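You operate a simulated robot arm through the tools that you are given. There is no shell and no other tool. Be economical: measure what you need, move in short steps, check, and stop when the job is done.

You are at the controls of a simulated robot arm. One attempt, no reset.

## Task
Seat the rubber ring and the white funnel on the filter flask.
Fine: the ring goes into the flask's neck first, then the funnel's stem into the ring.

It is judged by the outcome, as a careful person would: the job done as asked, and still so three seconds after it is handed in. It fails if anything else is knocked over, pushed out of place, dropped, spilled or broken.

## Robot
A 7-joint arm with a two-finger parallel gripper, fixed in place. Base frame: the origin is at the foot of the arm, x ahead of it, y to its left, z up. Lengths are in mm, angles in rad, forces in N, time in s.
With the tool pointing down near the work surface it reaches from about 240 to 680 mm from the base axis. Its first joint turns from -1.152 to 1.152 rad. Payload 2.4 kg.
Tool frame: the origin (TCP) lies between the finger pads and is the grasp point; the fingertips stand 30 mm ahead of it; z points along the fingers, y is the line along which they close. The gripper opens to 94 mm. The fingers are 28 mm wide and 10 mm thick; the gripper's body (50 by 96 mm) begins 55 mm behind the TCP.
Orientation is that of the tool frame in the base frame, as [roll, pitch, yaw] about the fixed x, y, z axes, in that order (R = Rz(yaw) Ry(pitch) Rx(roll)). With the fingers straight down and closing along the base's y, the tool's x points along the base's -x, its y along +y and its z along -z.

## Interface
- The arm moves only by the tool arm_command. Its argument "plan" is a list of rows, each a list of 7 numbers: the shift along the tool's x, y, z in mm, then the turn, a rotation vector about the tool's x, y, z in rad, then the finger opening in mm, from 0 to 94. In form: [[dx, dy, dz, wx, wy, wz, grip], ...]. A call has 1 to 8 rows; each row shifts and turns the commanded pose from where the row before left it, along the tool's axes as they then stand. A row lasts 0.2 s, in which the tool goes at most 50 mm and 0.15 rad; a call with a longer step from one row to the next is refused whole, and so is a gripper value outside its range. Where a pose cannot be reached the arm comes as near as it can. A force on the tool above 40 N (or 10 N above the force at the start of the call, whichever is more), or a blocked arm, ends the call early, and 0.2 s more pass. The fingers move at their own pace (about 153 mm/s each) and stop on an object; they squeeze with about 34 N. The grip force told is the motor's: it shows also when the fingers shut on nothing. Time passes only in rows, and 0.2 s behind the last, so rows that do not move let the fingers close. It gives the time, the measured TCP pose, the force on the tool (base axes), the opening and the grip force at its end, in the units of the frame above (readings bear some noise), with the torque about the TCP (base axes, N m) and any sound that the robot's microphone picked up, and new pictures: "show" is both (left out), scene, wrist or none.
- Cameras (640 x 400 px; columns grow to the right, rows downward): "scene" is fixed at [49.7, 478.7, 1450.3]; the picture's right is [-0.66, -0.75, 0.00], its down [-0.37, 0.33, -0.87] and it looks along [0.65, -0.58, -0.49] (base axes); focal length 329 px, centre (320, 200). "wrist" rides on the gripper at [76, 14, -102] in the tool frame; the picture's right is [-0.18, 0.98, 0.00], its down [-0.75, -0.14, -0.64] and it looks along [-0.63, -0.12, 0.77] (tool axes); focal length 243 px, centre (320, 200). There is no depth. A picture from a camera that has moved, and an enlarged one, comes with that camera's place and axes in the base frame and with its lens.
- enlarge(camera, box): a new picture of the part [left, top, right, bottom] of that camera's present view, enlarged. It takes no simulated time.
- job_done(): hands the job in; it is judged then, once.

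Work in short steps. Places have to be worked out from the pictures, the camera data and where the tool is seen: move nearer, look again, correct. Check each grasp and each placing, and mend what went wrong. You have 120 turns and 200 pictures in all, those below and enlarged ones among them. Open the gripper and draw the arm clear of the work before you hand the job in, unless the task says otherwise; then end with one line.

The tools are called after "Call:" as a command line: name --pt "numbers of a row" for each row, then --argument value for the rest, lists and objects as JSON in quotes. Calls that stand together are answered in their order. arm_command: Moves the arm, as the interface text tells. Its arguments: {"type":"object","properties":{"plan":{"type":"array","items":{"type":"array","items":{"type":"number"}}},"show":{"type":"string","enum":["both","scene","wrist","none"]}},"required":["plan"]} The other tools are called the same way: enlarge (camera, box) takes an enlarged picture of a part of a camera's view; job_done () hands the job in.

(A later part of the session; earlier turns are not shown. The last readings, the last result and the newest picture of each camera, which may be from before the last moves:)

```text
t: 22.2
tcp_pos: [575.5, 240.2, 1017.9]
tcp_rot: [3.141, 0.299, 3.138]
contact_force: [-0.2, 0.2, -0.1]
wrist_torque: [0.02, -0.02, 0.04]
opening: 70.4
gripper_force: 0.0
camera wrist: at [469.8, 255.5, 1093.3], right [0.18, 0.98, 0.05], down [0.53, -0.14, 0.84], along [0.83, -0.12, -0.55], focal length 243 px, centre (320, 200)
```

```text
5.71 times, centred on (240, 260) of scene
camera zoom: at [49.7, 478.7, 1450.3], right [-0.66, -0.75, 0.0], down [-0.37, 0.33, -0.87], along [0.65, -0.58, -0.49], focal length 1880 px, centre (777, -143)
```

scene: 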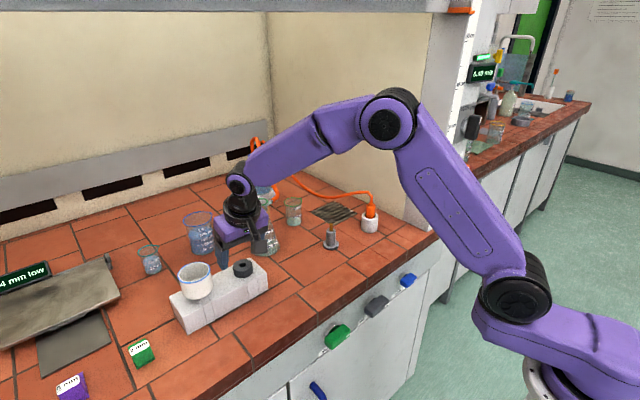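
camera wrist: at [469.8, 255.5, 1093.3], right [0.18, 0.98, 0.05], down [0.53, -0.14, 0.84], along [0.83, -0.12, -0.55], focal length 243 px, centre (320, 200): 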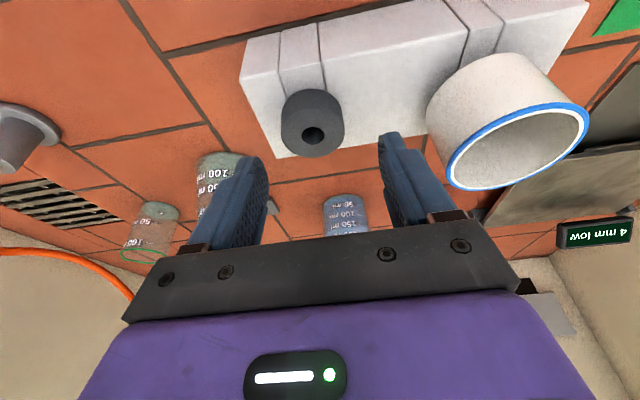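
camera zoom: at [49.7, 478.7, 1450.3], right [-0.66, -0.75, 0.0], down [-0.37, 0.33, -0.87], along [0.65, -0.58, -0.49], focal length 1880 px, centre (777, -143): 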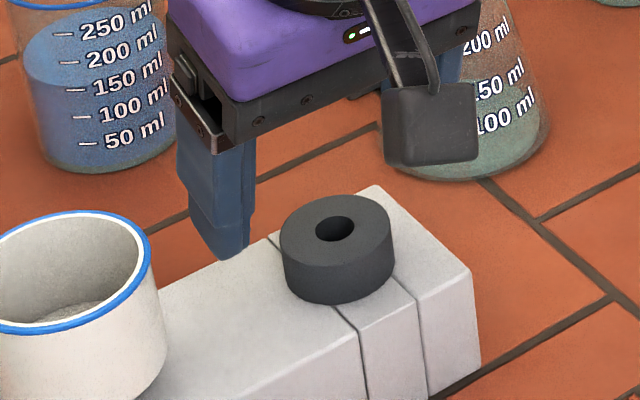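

Ring ≈ (578,239). Lower to TCP (571.5,239,992) and close.

Call:
arm_command --pt "6 -0.5 12 0 0 0 70" --pt "5.5 -0.5 11.6 0 0 0 70" --pt "0 0 0 0 0 0 55" --pt "0 0 0 0 0 0 30" --pt "0 0 0 0 0 0 30" --pt "0 0 0 0 0 0 30"

Call:
enlarge --camera "wrist" --box '[220, 80, 440, 250]'

Call:
enlarge --camera "scene" --box '[195, 225, 285, 295]'

```text
t: 23.6
tcp_pos: [568.7, 239.9, 993.2]
tcp_rot: [3.141, 0.299, 3.141]
contact_force: [-0.6, 0.0, -0.1]
wrist_torque: [-0.01, 0.0, 0.03]
opening: 38.0
gripper_force: 34.3
camera wrist: at [464.6, 254.1, 1068.8], right [0.18, 0.98, 0.05], down [0.53, -0.14, 0.84], along [0.83, -0.12, -0.55], focal length 243 px, centre (320, 200)
```

scene: 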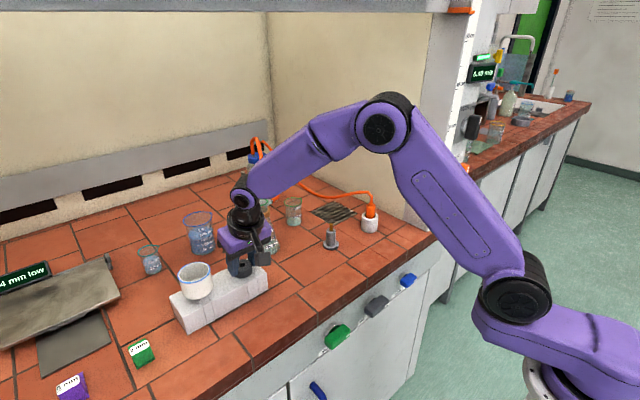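
wrist: 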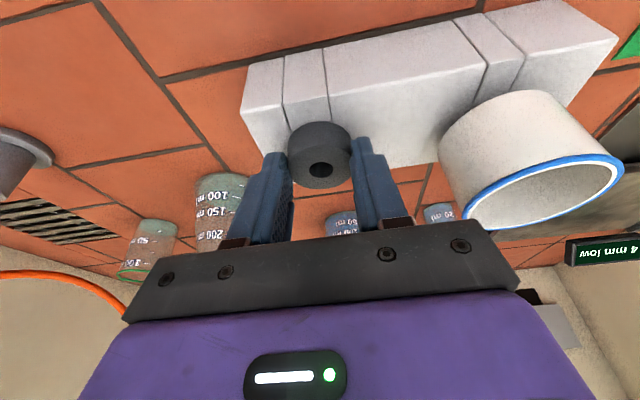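

```text
2.35 times, centred on (330, 165) of wrist
camera zoom: at [464.6, 254.1, 1068.8], right [0.18, 0.98, 0.05], down [0.53, -0.14, 0.84], along [0.83, -0.12, -0.55], focal length 571 px, centre (296, 282)
```

zoom: 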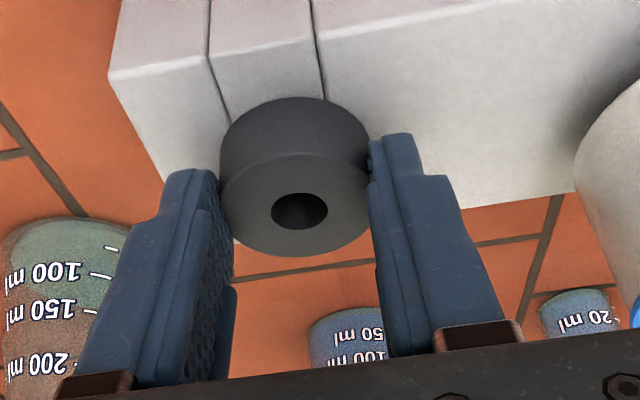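

```text
5.71 times, centred on (240, 260) of scene
camera zoom: at [49.7, 478.7, 1450.3], right [-0.66, -0.75, 0.0], down [-0.37, 0.33, -0.87], along [0.65, -0.58, -0.49], focal length 1880 px, centre (777, -143)
```

zoom: 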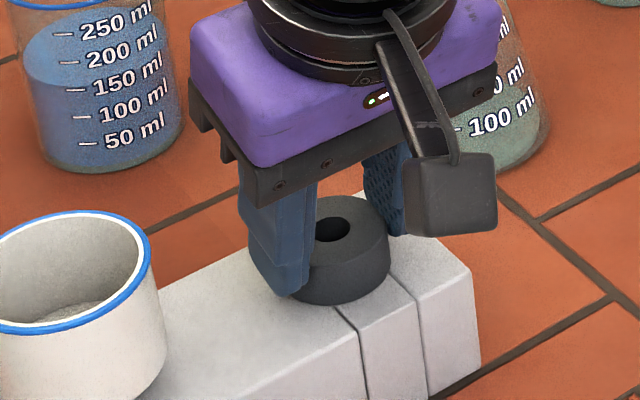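

Opening reads 38 (43.5 before), so the bite may be off-centre. I lift 30 mm and inspect how the ring hangs.

Call:
arm_command --pt "-3 0 -9.5 0 0 0 30" --pt "-3 0 -9.5 0 0 0 30" --pt "-3 0 -9.5 0 0 0 30" --pt "0 0 0 0 0 0 30"

Call:
enlarge --camera "wrist" --box '[250, 90, 410, 210]'

Call:
enlarge --camera "scene" --box '[205, 225, 285, 285]'

```text
t: 24.6
tcp_pos: [567.3, 240.4, 1024.9]
tcp_rot: [3.141, 0.301, 3.14]
contact_force: [0.0, 0.3, 0.0]
wrist_torque: [0.01, 0.0, -0.01]
opening: 37.7
gripper_force: 34.1
camera wrist: at [462.9, 254.8, 1100.6], right [0.18, 0.98, 0.05], down [0.53, -0.14, 0.84], along [0.83, -0.12, -0.55], focal length 243 px, centre (320, 200)
```

scene: 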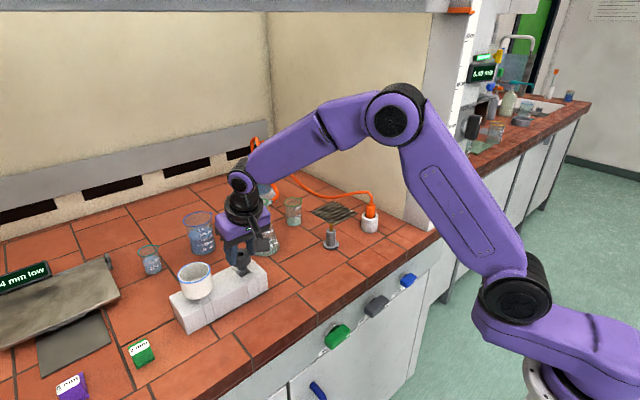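
wrist: 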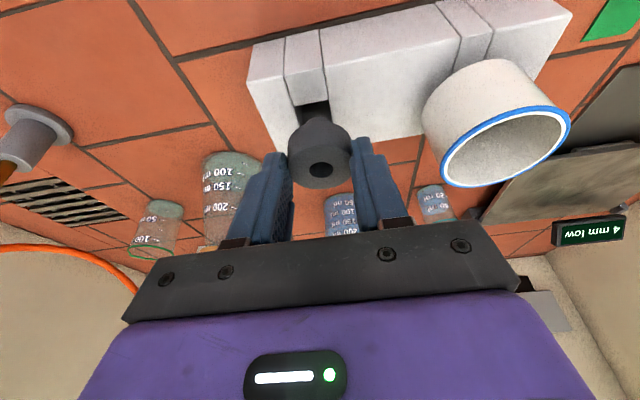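

```text
3.33 times, centred on (330, 150) of wrist
camera zoom: at [462.9, 254.8, 1100.6], right [0.18, 0.98, 0.05], down [0.53, -0.14, 0.84], along [0.83, -0.12, -0.55], focal length 809 px, centre (287, 367)
```

zoom: 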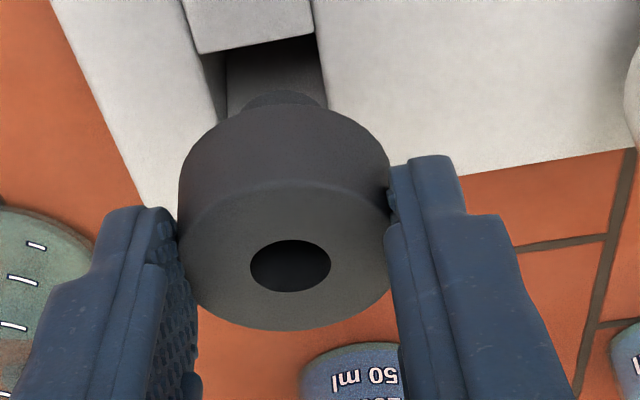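

```text
6.67 times, centred on (245, 255) of scene
camera zoom: at [49.7, 478.7, 1450.3], right [-0.66, -0.75, 0.0], down [-0.37, 0.33, -0.87], along [0.65, -0.58, -0.49], focal length 2193 px, centre (820, -167)
```

zoom: 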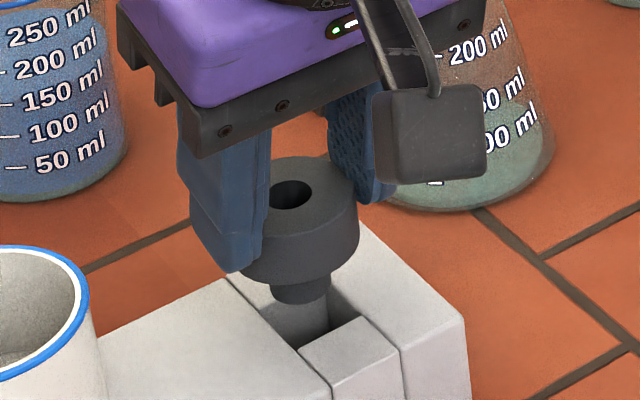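

The ring hangs level, gripped fine. Ring centre ≈ TCP + (6.5,0), flange bottom ≈ TCP−39. Move above the flask neck with clearance.

Call:
arm_command --pt "-14 0 -45 0 0 0 30" --pt "-14 0 -45 0 0 0 30" --pt "-25.5 -30 8 0 0 0 30" --pt "-25.5 -30 8 0 0 0 30" --pt "-25.5 -30 8 0 0 0 30" --pt "-25.5 -30 8 0 0 0 30" --pt "0 0 0 0 0 0 30" --pt "0 0 0 0 0 0 30"

Call:
enlarge --camera "wrist" --box '[250, 60, 410, 210]'

Call:
enlarge --camera "scene" --box '[225, 160, 305, 230]'

```text
t: 26.4
tcp_pos: [675.6, 121.5, 1118.1]
tcp_rot: [-3.142, 0.301, 3.14]
contact_force: [-0.2, 0.7, -0.7]
wrist_torque: [-0.01, 0.02, 0.02]
opening: 37.8
gripper_force: 34.1
camera wrist: at [571.5, 136.1, 1192.7], right [0.18, 0.98, 0.05], down [0.53, -0.14, 0.84], along [0.83, -0.12, -0.55], focal length 243 px, centre (320, 200)
```

scene: 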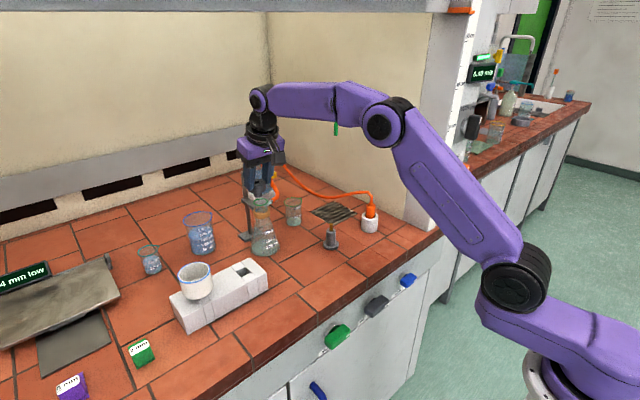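
wrist: 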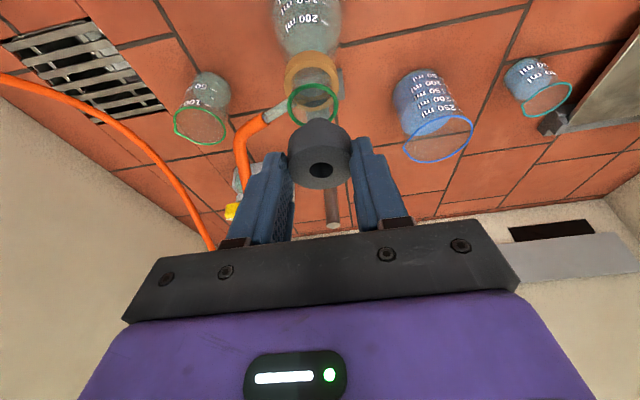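

```text
2.67 times, centred on (330, 135) of wrist
camera zoom: at [571.5, 136.1, 1192.7], right [0.18, 0.98, 0.05], down [0.53, -0.14, 0.84], along [0.83, -0.12, -0.55], focal length 647 px, centre (293, 373)
```

zoom: 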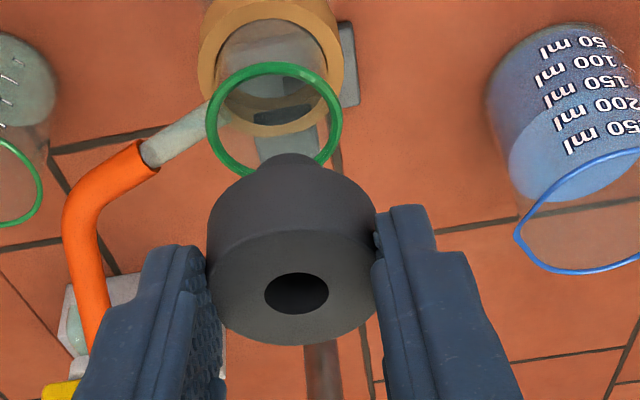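

```text
5.71 times, centred on (265, 195) of scene
camera zoom: at [49.7, 478.7, 1450.3], right [-0.66, -0.75, 0.0], down [-0.37, 0.33, -0.87], along [0.65, -0.58, -0.49], focal length 1880 px, centre (634, 229)
```

zoom: 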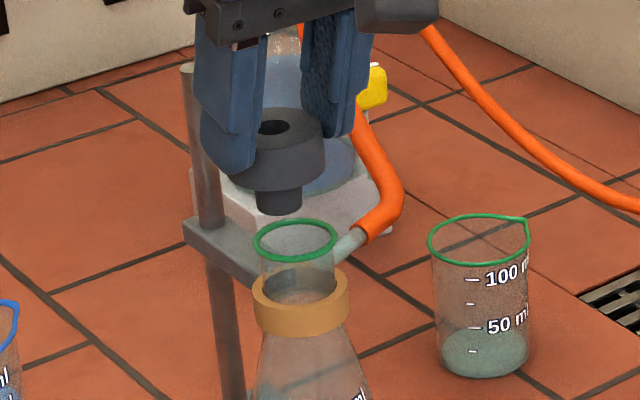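

Comparing views: ring is ~3 mm too far in +x and +y, plug bottom about 20 mm above rim. Correct and lower 12 mm.

Call:
arm_command --pt "2.9 -3 -0.9 0 0 0 30" --pt "3.5 0 11.5 0 0 0 30" --pt "0 0 0 0 0 0 30" --pt "0 0 0 0 0 0 30"

Call:
enlarge --camera "wrist" --box '[270, 70, 370, 190]'

Call:
enlarge --camera "scene" --box '[235, 170, 295, 225]'

```text
t: 27.4
tcp_pos: [672.9, 117.7, 1106.8]
tcp_rot: [-3.141, 0.301, 3.14]
contact_force: [1.0, -0.2, -0.6]
wrist_torque: [-0.02, 0.02, 0.0]
opening: 37.9
gripper_force: 34.2
camera wrist: at [568.7, 132.7, 1182.1], right [0.18, 0.98, 0.05], down [0.53, -0.14, 0.84], along [0.83, -0.12, -0.55], focal length 243 px, centre (320, 200)
```

scene: 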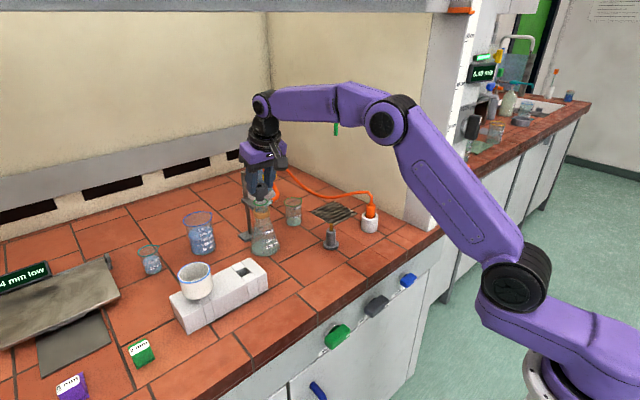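
wrist: 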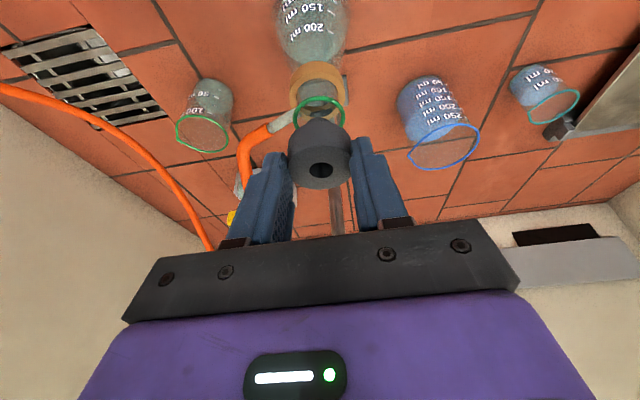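

```text
3.33 times, centred on (320, 130) of wrist
camera zoom: at [568.7, 132.7, 1182.1], right [0.18, 0.98, 0.05], down [0.53, -0.14, 0.84], along [0.83, -0.12, -0.55], focal length 809 px, centre (320, 433)
```

zoom: 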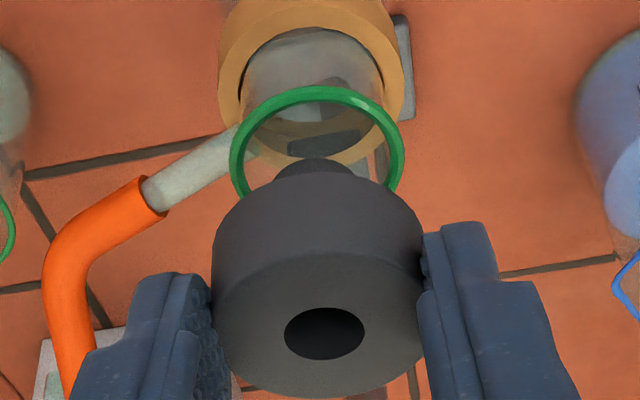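

```text
7.27 times, centred on (265, 198) of scene
camera zoom: at [49.7, 478.7, 1450.3], right [-0.66, -0.75, 0.0], down [-0.37, 0.33, -0.87], along [0.65, -0.58, -0.49], focal length 2393 px, centre (720, 218)
```

zoom: 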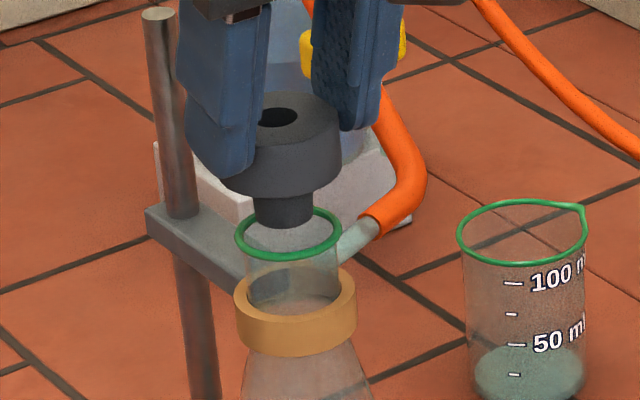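

Aligned within ~1.5 mm. Lower 16 mm so the plug enters the neck and check.

Call:
arm_command --pt "3.3 1 7.3 0 0 0 30" --pt "2.4 0 7.6 0 0 0 30" --pt "0 0 0 0 0 0 30" --pt "0 0 0 0 0 0 30"

Call:
enlarge --camera "wrist" --box '[270, 70, 370, 190]'

Call:
enlarge --camera "scene" --box '[235, 170, 295, 225]'

```text
t: 28.0
tcp_pos: [673.0, 117.7, 1104.3]
tcp_rot: [3.139, 0.317, 3.14]
contact_force: [0.7, 0.1, 4.6]
wrist_torque: [-0.01, -0.09, -0.03]
opening: 37.8
gripper_force: 34.0
stopped in row 2: the force on the tool passed its limit at 48 N (the readings are from after the stop); the commanded pose is now the measured one
camera wrist: at [567.8, 132.8, 1177.3], right [0.18, 0.98, 0.06], down [0.52, -0.14, 0.84], along [0.84, -0.12, -0.53], focal length 243 px, centre (320, 200)
```

scene: 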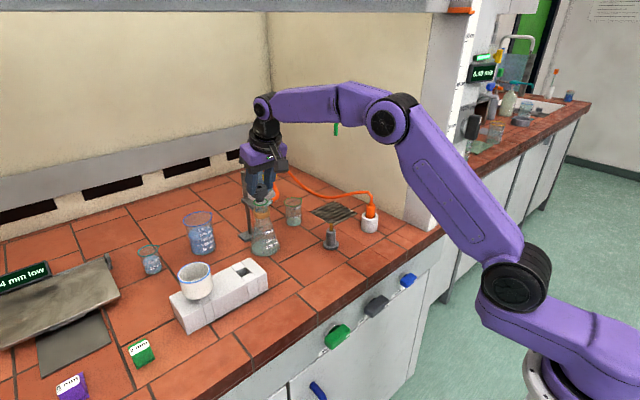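
wrist: 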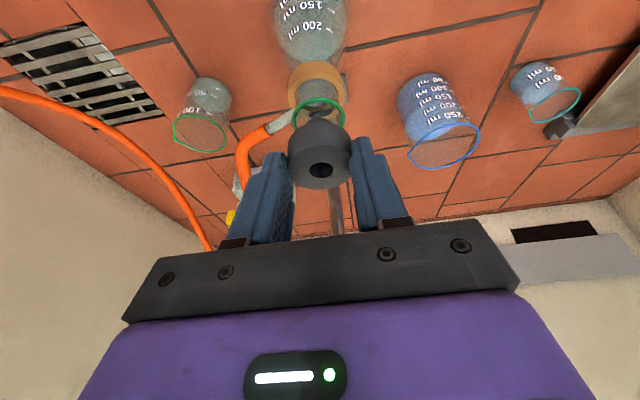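

```text
3.33 times, centred on (320, 130) of wrist
camera zoom: at [567.8, 132.8, 1177.3], right [0.18, 0.98, 0.06], down [0.52, -0.14, 0.84], along [0.84, -0.12, -0.53], focal length 809 px, centre (320, 433)
```

zoom: 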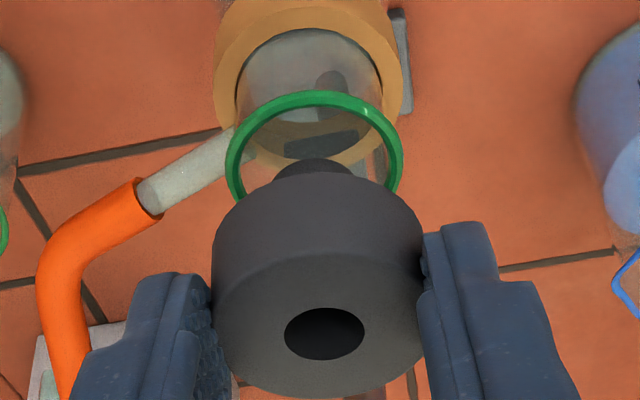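

```text
7.27 times, centred on (265, 198) of scene
camera zoom: at [49.6, 478.7, 1450.3], right [-0.66, -0.75, 0.0], down [-0.37, 0.33, -0.87], along [0.65, -0.58, -0.49], focal length 2393 px, centre (720, 218)
```

zoom: 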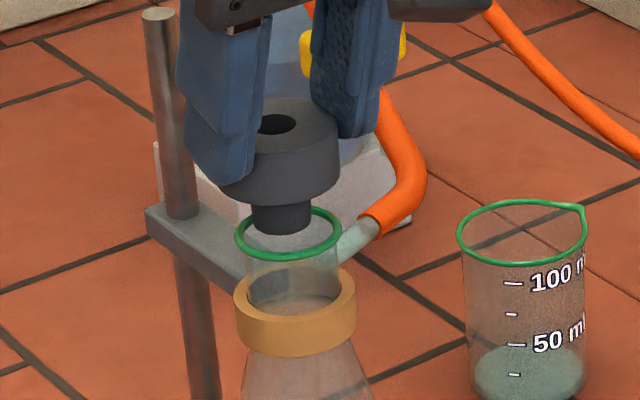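

The picture's "up" is toward the base, so the visible wall is the near side: re-fitting, the ring is ~9 mm too far in +x and plug touched the far rim. I raise 8 mm, restore the tilt and shift -9 in x.

Call:
arm_command --pt "-2.4 0 -7.6 0 0 0 30" --pt "8.6 0.5 -2.7 0 0.016 0 30" --pt "0 0 0 0 0 0 30" --pt "0 0 0 0 0 0 30"

Call:
enlarge --camera "wrist" --box '[270, 70, 370, 190]'

Call:
enlarge --camera "scene" --box '[235, 170, 295, 225]'

```text
t: 29.0
tcp_pos: [663.3, 118.8, 1110.7]
tcp_rot: [3.14, 0.299, 3.14]
contact_force: [0.4, -0.2, 0.1]
wrist_torque: [0.08, -0.02, 0.03]
opening: 38.1
gripper_force: 33.7
camera wrist: at [559.7, 133.2, 1186.7], right [0.18, 0.98, 0.06], down [0.53, -0.14, 0.83], along [0.83, -0.12, -0.55], focal length 243 px, centre (320, 200)
```

scene: 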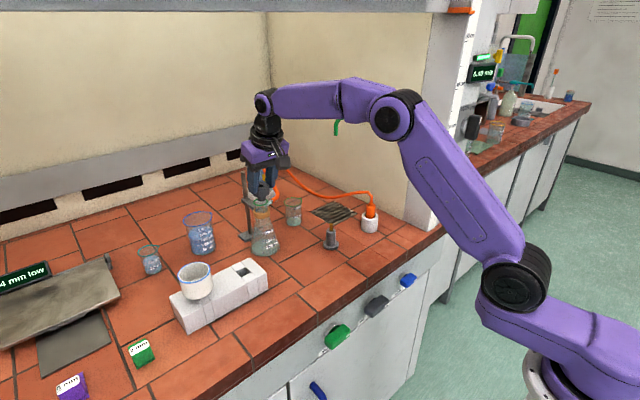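
wrist: 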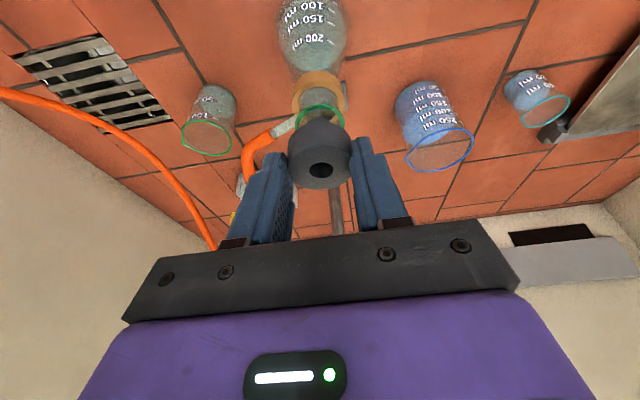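

```text
3.33 times, centred on (320, 130) of wrist
camera zoom: at [559.7, 133.2, 1186.7], right [0.18, 0.98, 0.06], down [0.53, -0.14, 0.83], along [0.83, -0.12, -0.55], focal length 809 px, centre (320, 433)
```

zoom: 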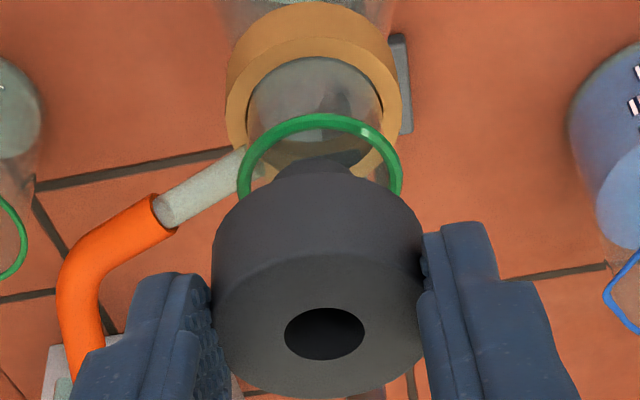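

```text
7.27 times, centred on (265, 198) of scene
camera zoom: at [49.7, 478.7, 1450.3], right [-0.66, -0.75, 0.0], down [-0.37, 0.33, -0.87], along [0.65, -0.58, -0.49], focal length 2393 px, centre (720, 218)
```

zoom: 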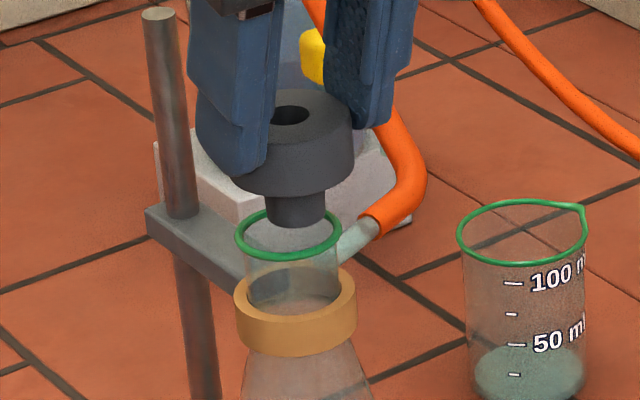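

Both views now say the ring is ~3 mm short in x. Correct +3 and lower gently 12 mm.

Call:
arm_command --pt "-2.9 0.5 0.9 0 0 0 30" --pt "1.2 0 3.8 0 0 0 30" --pt "1.2 0 3.8 0 0 0 30" --pt "1.2 0 3.8 0 0 0 30" --pt "0 0 0 0 0 0 30"

Call:
enlarge --camera "wrist" --box '[270, 70, 370, 190]'

Call:
enlarge --camera "scene" --box '[235, 170, 295, 225]'

```text
t: 30.2
tcp_pos: [667.6, 121.0, 1098.4]
tcp_rot: [3.14, 0.299, 3.14]
contact_force: [-0.3, 0.2, -0.3]
wrist_torque: [0.0, 0.0, -0.02]
opening: 37.8
gripper_force: 34.1
camera wrist: at [562.8, 134.5, 1174.9], right [0.18, 0.98, 0.06], down [0.53, -0.14, 0.83], along [0.83, -0.12, -0.55], focal length 243 px, centre (320, 200)
```

scene: 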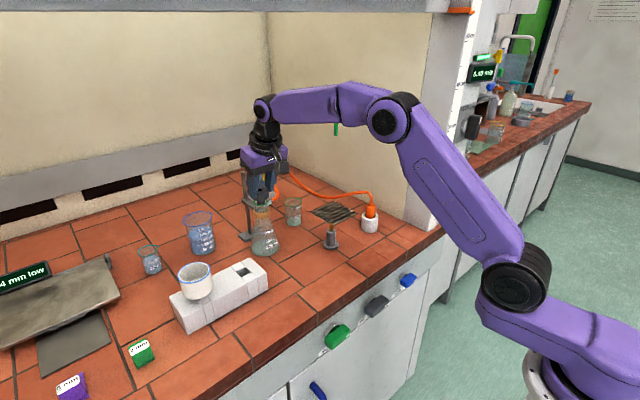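
wrist: 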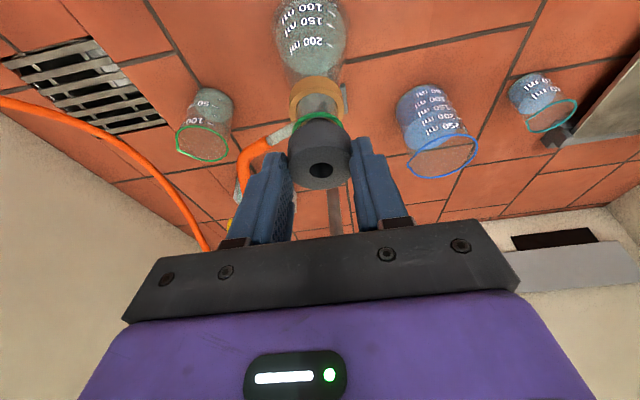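

```text
3.33 times, centred on (320, 130) of wrist
camera zoom: at [562.8, 134.5, 1174.9], right [0.18, 0.98, 0.06], down [0.53, -0.14, 0.83], along [0.83, -0.12, -0.55], focal length 809 px, centre (320, 433)
```

zoom: 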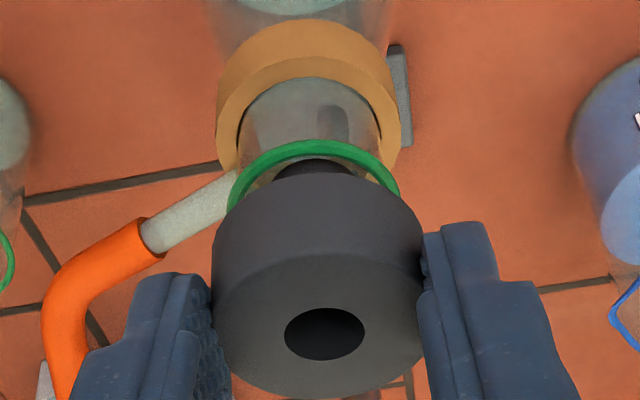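

```text
7.27 times, centred on (265, 198) of scene
camera zoom: at [49.7, 478.7, 1450.3], right [-0.66, -0.75, 0.0], down [-0.37, 0.33, -0.87], along [0.65, -0.58, -0.49], focal length 2393 px, centre (720, 218)
```

zoom: 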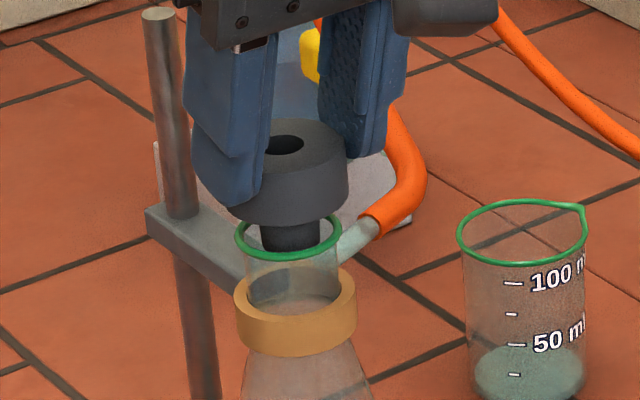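

No contact, plug bottom is entering the ring of the rim, centred. Lower further.

Call:
arm_command --pt "1.2 0 3.8 0 0 0 30" --pt "1.2 0 3.8 0 0 0 30" --pt "0 0 0 0 0 0 30"

Call:
enlarge --camera "wrist" --box '[270, 70, 370, 190]'

Call:
enlarge --camera "scene" --box '[235, 170, 295, 225]'

```text
t: 31.0
tcp_pos: [667.3, 120.3, 1091.7]
tcp_rot: [3.141, 0.3, 3.141]
contact_force: [0.4, 0.5, 0.4]
wrist_torque: [0.02, 0.0, -0.02]
opening: 37.8
gripper_force: 33.8
camera wrist: at [563.9, 134.0, 1166.8], right [0.18, 0.98, 0.06], down [0.53, -0.14, 0.83], along [0.83, -0.12, -0.55], focal length 243 px, centre (320, 200)
```

scene: 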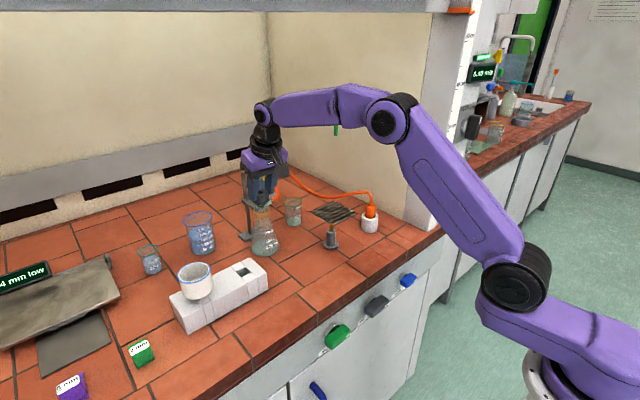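
wrist: 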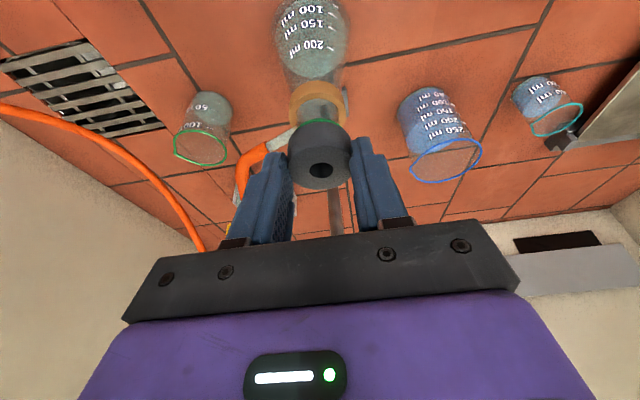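

```text
3.33 times, centred on (320, 130) of wrist
camera zoom: at [563.9, 134.0, 1166.8], right [0.18, 0.98, 0.06], down [0.53, -0.14, 0.83], along [0.83, -0.12, -0.55], focal length 809 px, centre (320, 433)
```

zoom: 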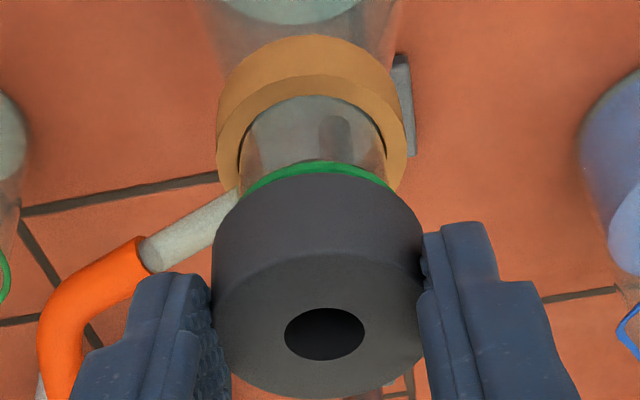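

```text
7.27 times, centred on (265, 198) of scene
camera zoom: at [49.7, 478.7, 1450.3], right [-0.66, -0.75, 0.0], down [-0.37, 0.33, -0.87], along [0.65, -0.58, -0.49], focal length 2393 px, centre (720, 218)
```

zoom: 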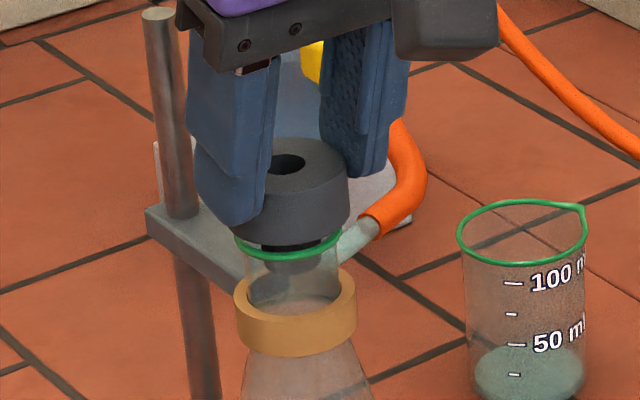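

Plug is inside the neck; flange a few mm above. Lower in 1.5–2 mm steps to contact.

Call:
arm_command --pt "0.6 0 1.9 0 0 0 30" --pt "0.6 0 1.9 0 0 0 30" --pt "0.3 0 0.95 0 0 0 30" --pt "0 0 0 0 0 0 30"

Call:
enlarge --camera "scene" --box '[235, 170, 295, 225]'

```text
t: 32.0
tcp_pos: [666.9, 120.4, 1085.7]
tcp_rot: [3.14, 0.3, 3.14]
contact_force: [-1.4, -0.4, 3.8]
wrist_torque: [-0.07, -0.05, -0.03]
opening: 38.0
gripper_force: 34.2
camera wrist: at [562.7, 133.8, 1161.3], right [0.18, 0.98, 0.06], down [0.53, -0.14, 0.84], along [0.83, -0.12, -0.55], focal length 243 px, centre (320, 200)
```

scene: 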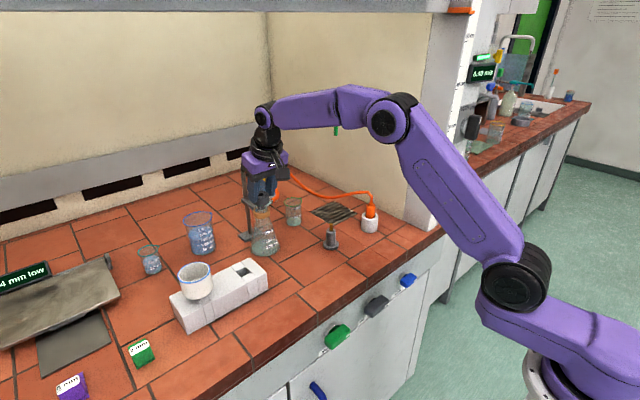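
wrist: 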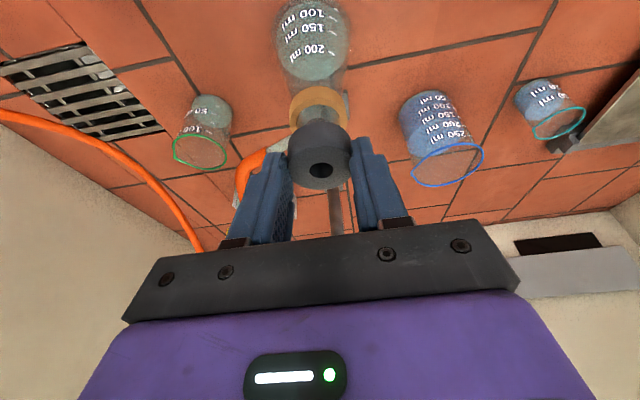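

```text
7.27 times, centred on (265, 198) of scene
camera zoom: at [49.5, 478.7, 1450.3], right [-0.66, -0.75, 0.0], down [-0.37, 0.33, -0.87], along [0.65, -0.58, -0.49], focal length 2393 px, centre (720, 218)
```

zoom: 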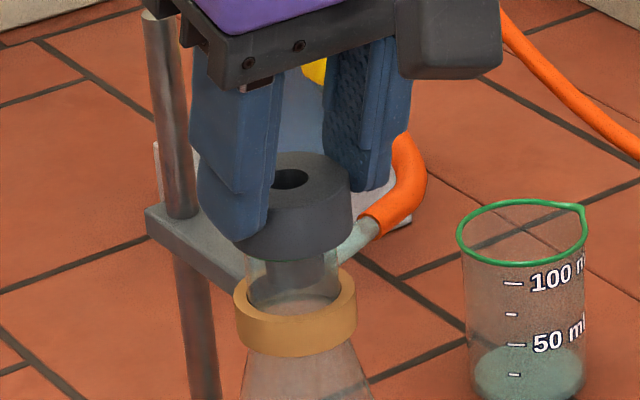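

Light contact; flange is on the rim. Open the fingers and look before withdrawing.

Call:
arm_command --pt "0 0 0 0 0 0 42" --pt "0 0 0 0 0 0 54" --pt "0 0 0 0 0 0 54"

Call:
enlarge --camera "scene" --box '[235, 170, 295, 225]'

Call:
enlarge --camera "wrist" --box '[270, 70, 370, 190]'

```text
t: 32.8
tcp_pos: [666.2, 119.6, 1085.2]
tcp_rot: [3.141, 0.299, 3.138]
contact_force: [0.2, -0.7, -0.6]
wrist_torque: [0.02, 0.04, -0.01]
opening: 53.9
gripper_force: 0.1
camera wrist: at [562.8, 133.7, 1160.9], right [0.18, 0.98, 0.06], down [0.53, -0.14, 0.83], along [0.83, -0.12, -0.55], focal length 243 px, centre (320, 200)
```

scene: 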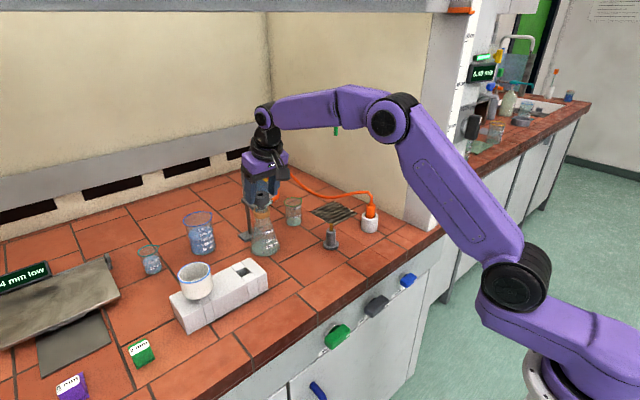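
wrist: 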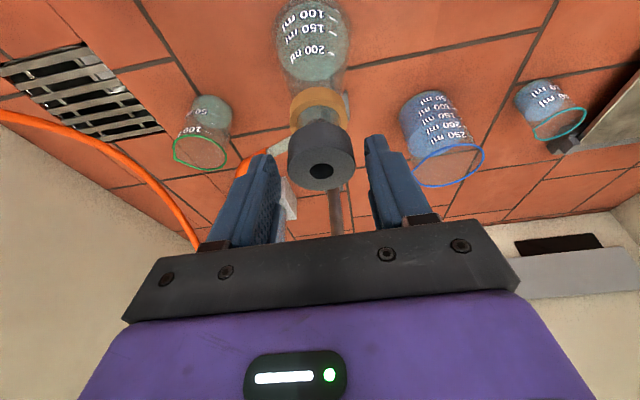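

```text
7.27 times, centred on (265, 198) of scene
camera zoom: at [49.7, 478.7, 1450.3], right [-0.66, -0.75, 0.0], down [-0.37, 0.33, -0.87], along [0.65, -0.58, -0.49], focal length 2393 px, centre (720, 218)
```

zoom: 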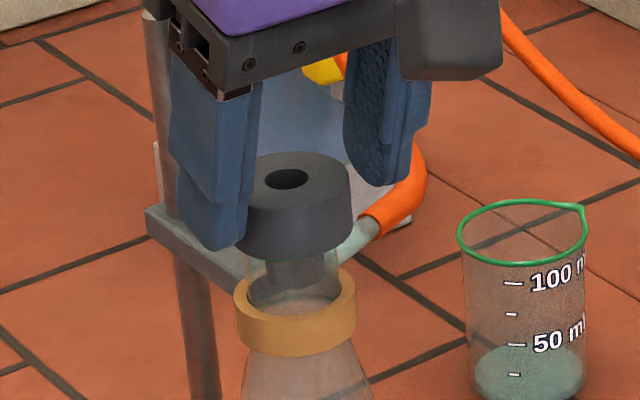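

```text
3.33 times, centred on (320, 130) of wrist
camera zoom: at [562.8, 133.7, 1160.9], right [0.18, 0.98, 0.06], down [0.53, -0.14, 0.83], along [0.83, -0.12, -0.55], focal length 809 px, centre (320, 433)
```

zoom: 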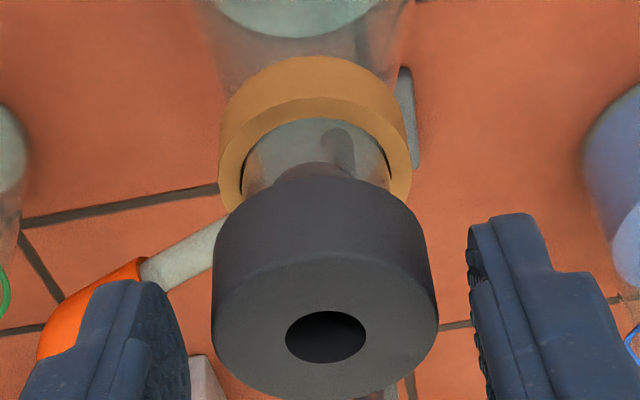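

Ring seated level on the flask. Withdraw straight up, then look.

Call:
arm_command --pt "-3 0 -9.5 0 0 0 54" --pt "-9 0 -29 0 0 0 54" --pt "-12 0 -38 0 0 0 70" --pt "20 30 -6 0 0 0 94" --pt "25 30 -8 0 0 0 94" --pt "25 30 -8 0 0 0 94" --pt "15 30 -5 0 0 0 94"

Call:
enlarge --camera "scene" --box '[225, 170, 305, 240]'

Call:
enlarge --camera "scene" --box '[160, 245, 280, 335]'

```text
t: 34.4
tcp_pos: [576.8, 238.1, 1167.9]
tcp_rot: [3.139, 0.299, 3.14]
contact_force: [0.4, 0.2, -0.5]
wrist_torque: [0.03, 0.0, 0.0]
opening: 94.1
gripper_force: 0.1
camera wrist: at [472.5, 253.0, 1242.2], right [0.18, 0.98, 0.06], down [0.53, -0.14, 0.83], along [0.83, -0.12, -0.55], focal length 243 px, centre (320, 200)
```

scene: 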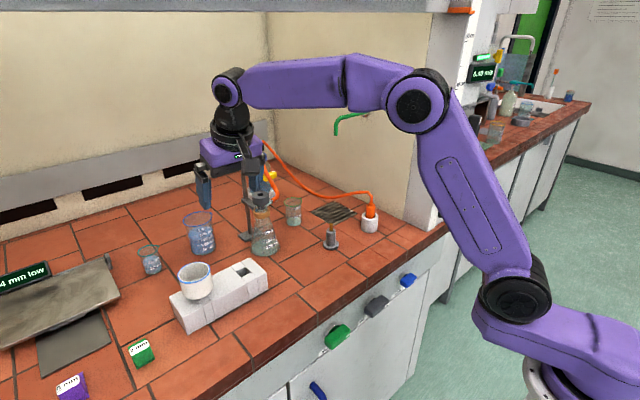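
wrist: 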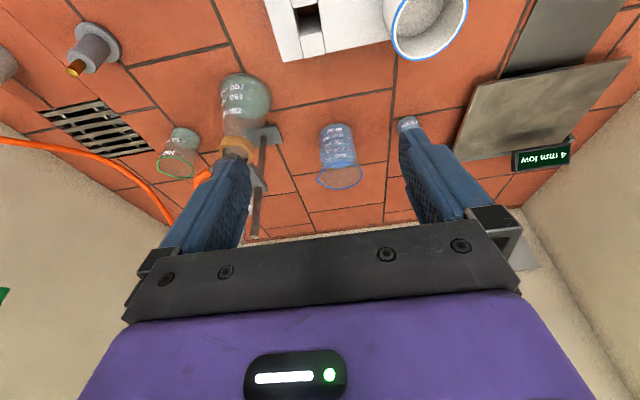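

```text
5.71 times, centred on (265, 205) of scene
camera zoom: at [49.7, 478.7, 1450.3], right [-0.66, -0.75, 0.0], down [-0.37, 0.33, -0.87], along [0.65, -0.58, -0.49], focal length 1880 px, centre (634, 171)
```

zoom: 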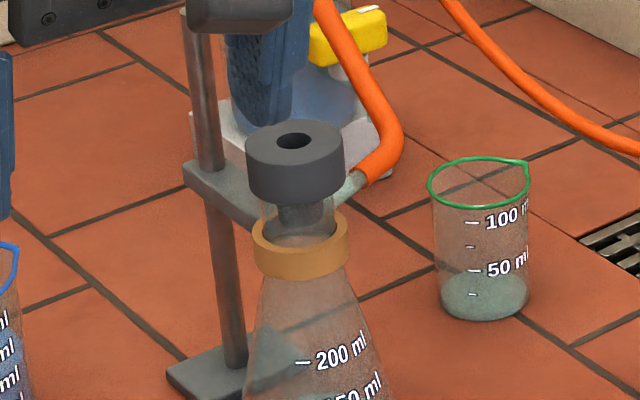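

```text
4.44 times, centred on (220, 290) of scene
camera zoom: at [49.7, 478.7, 1450.3], right [-0.66, -0.75, 0.0], down [-0.37, 0.33, -0.87], along [0.65, -0.58, -0.49], focal length 1462 px, centre (764, -200)
```

zoom: 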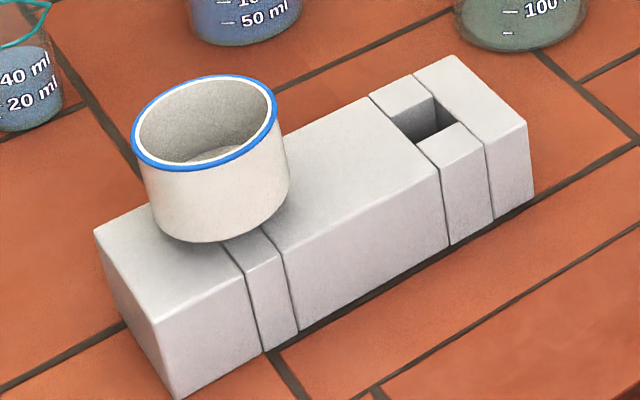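

Ring is well seated. Now move above the funnel with the same tilt to locate it.

Call:
arm_command --pt "11 32 17 0 0 0 94" --pt "11 32 17 0 0 0 94" --pt "11 33 16 0 0 0 94" --pt "0 0 0 0 0 0 94"

Call:
enlarge --camera "wrist" --box '[220, 20, 420, 180]'

```text
t: 35.4
tcp_pos: [561.0, 338.0, 1108.1]
tcp_rot: [3.139, 0.298, 3.139]
contact_force: [0.7, 0.5, 0.7]
wrist_torque: [0.02, 0.02, -0.01]
opening: 94.0
gripper_force: 0.1
camera wrist: at [457.5, 352.3, 1184.5], right [0.18, 0.98, 0.06], down [0.53, -0.14, 0.83], along [0.83, -0.12, -0.55], focal length 243 px, centre (320, 200)
```

scene: 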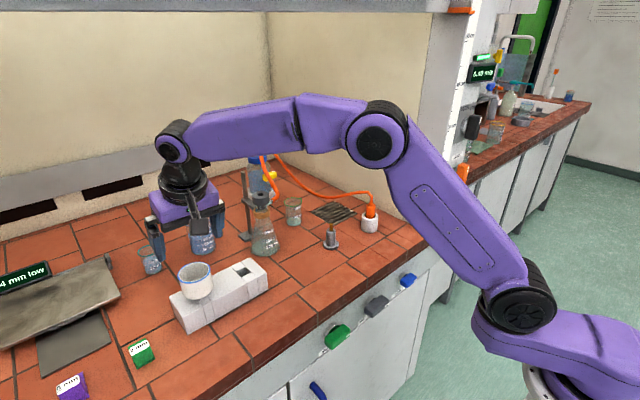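
wrist: 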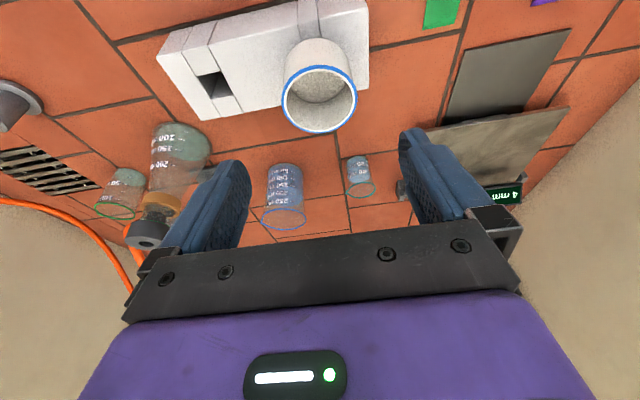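

```text
2.50 times, centred on (320, 100) of wrist
camera zoom: at [457.5, 352.3, 1184.5], right [0.18, 0.98, 0.06], down [0.53, -0.14, 0.83], along [0.83, -0.12, -0.55], focal length 606 px, centre (320, 450)
```

zoom: 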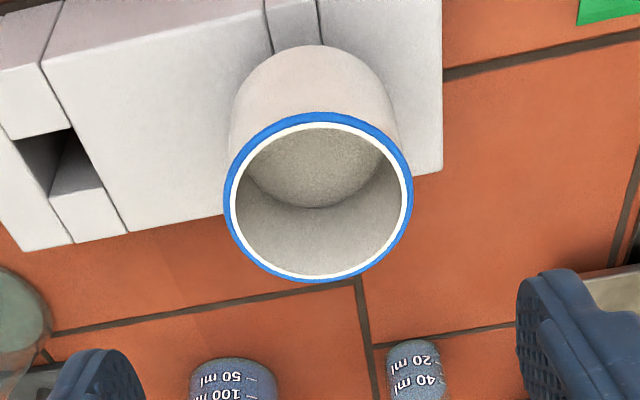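

Funnel centre ≈ (579,340), rim z≈1003, ~62 mm wide. Descend to tips just above the rim and check.

Call:
arm_command --pt "3.3 1.5 34 0 0 0 94" --pt "3.3 0 34 0 0 0 94" --pt "0 0 0 0 0 0 94" --pt "0 0 0 0 0 0 94"

Call:
enlarge --camera "wrist" --box '[200, 60, 440, 240]'

Call:
enlarge --camera "scene" --box '[150, 225, 250, 315]'

```text
t: 36.4
tcp_pos: [574.2, 338.8, 1042.9]
tcp_rot: [3.139, 0.298, 3.14]
contact_force: [0.3, 0.4, 0.4]
wrist_torque: [0.02, -0.03, 0.0]
opening: 94.1
gripper_force: 0.0
camera wrist: at [470.3, 352.7, 1118.9], right [0.18, 0.98, 0.06], down [0.53, -0.14, 0.83], along [0.83, -0.12, -0.55], focal length 243 px, centre (320, 200)
```

scene: 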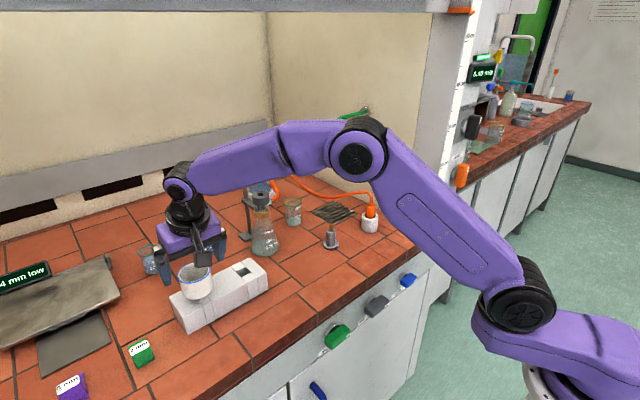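
wrist: 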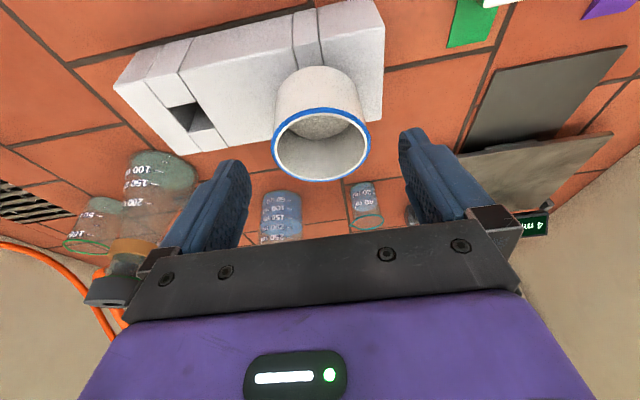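

```text
2.22 times, centred on (320, 150) of wrist
camera zoom: at [470.3, 352.7, 1118.9], right [0.18, 0.98, 0.06], down [0.53, -0.14, 0.83], along [0.83, -0.12, -0.55], focal length 539 px, centre (320, 311)
```

zoom: 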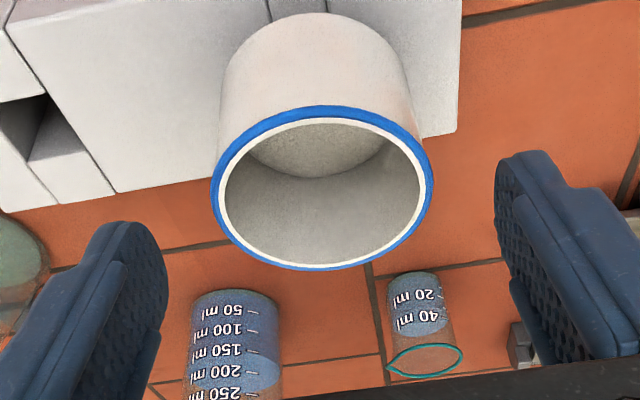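

```text
4.44 times, centred on (200, 270) of scene
camera zoom: at [49.7, 478.7, 1450.3], right [-0.66, -0.75, 0.0], down [-0.37, 0.33, -0.87], along [0.65, -0.58, -0.49], focal length 1462 px, centre (853, -111)
```

zoom: 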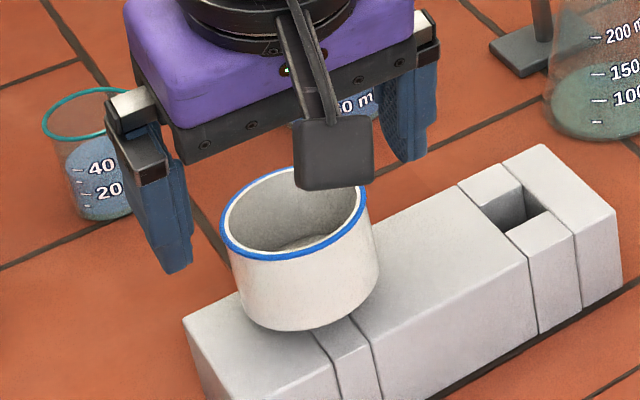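

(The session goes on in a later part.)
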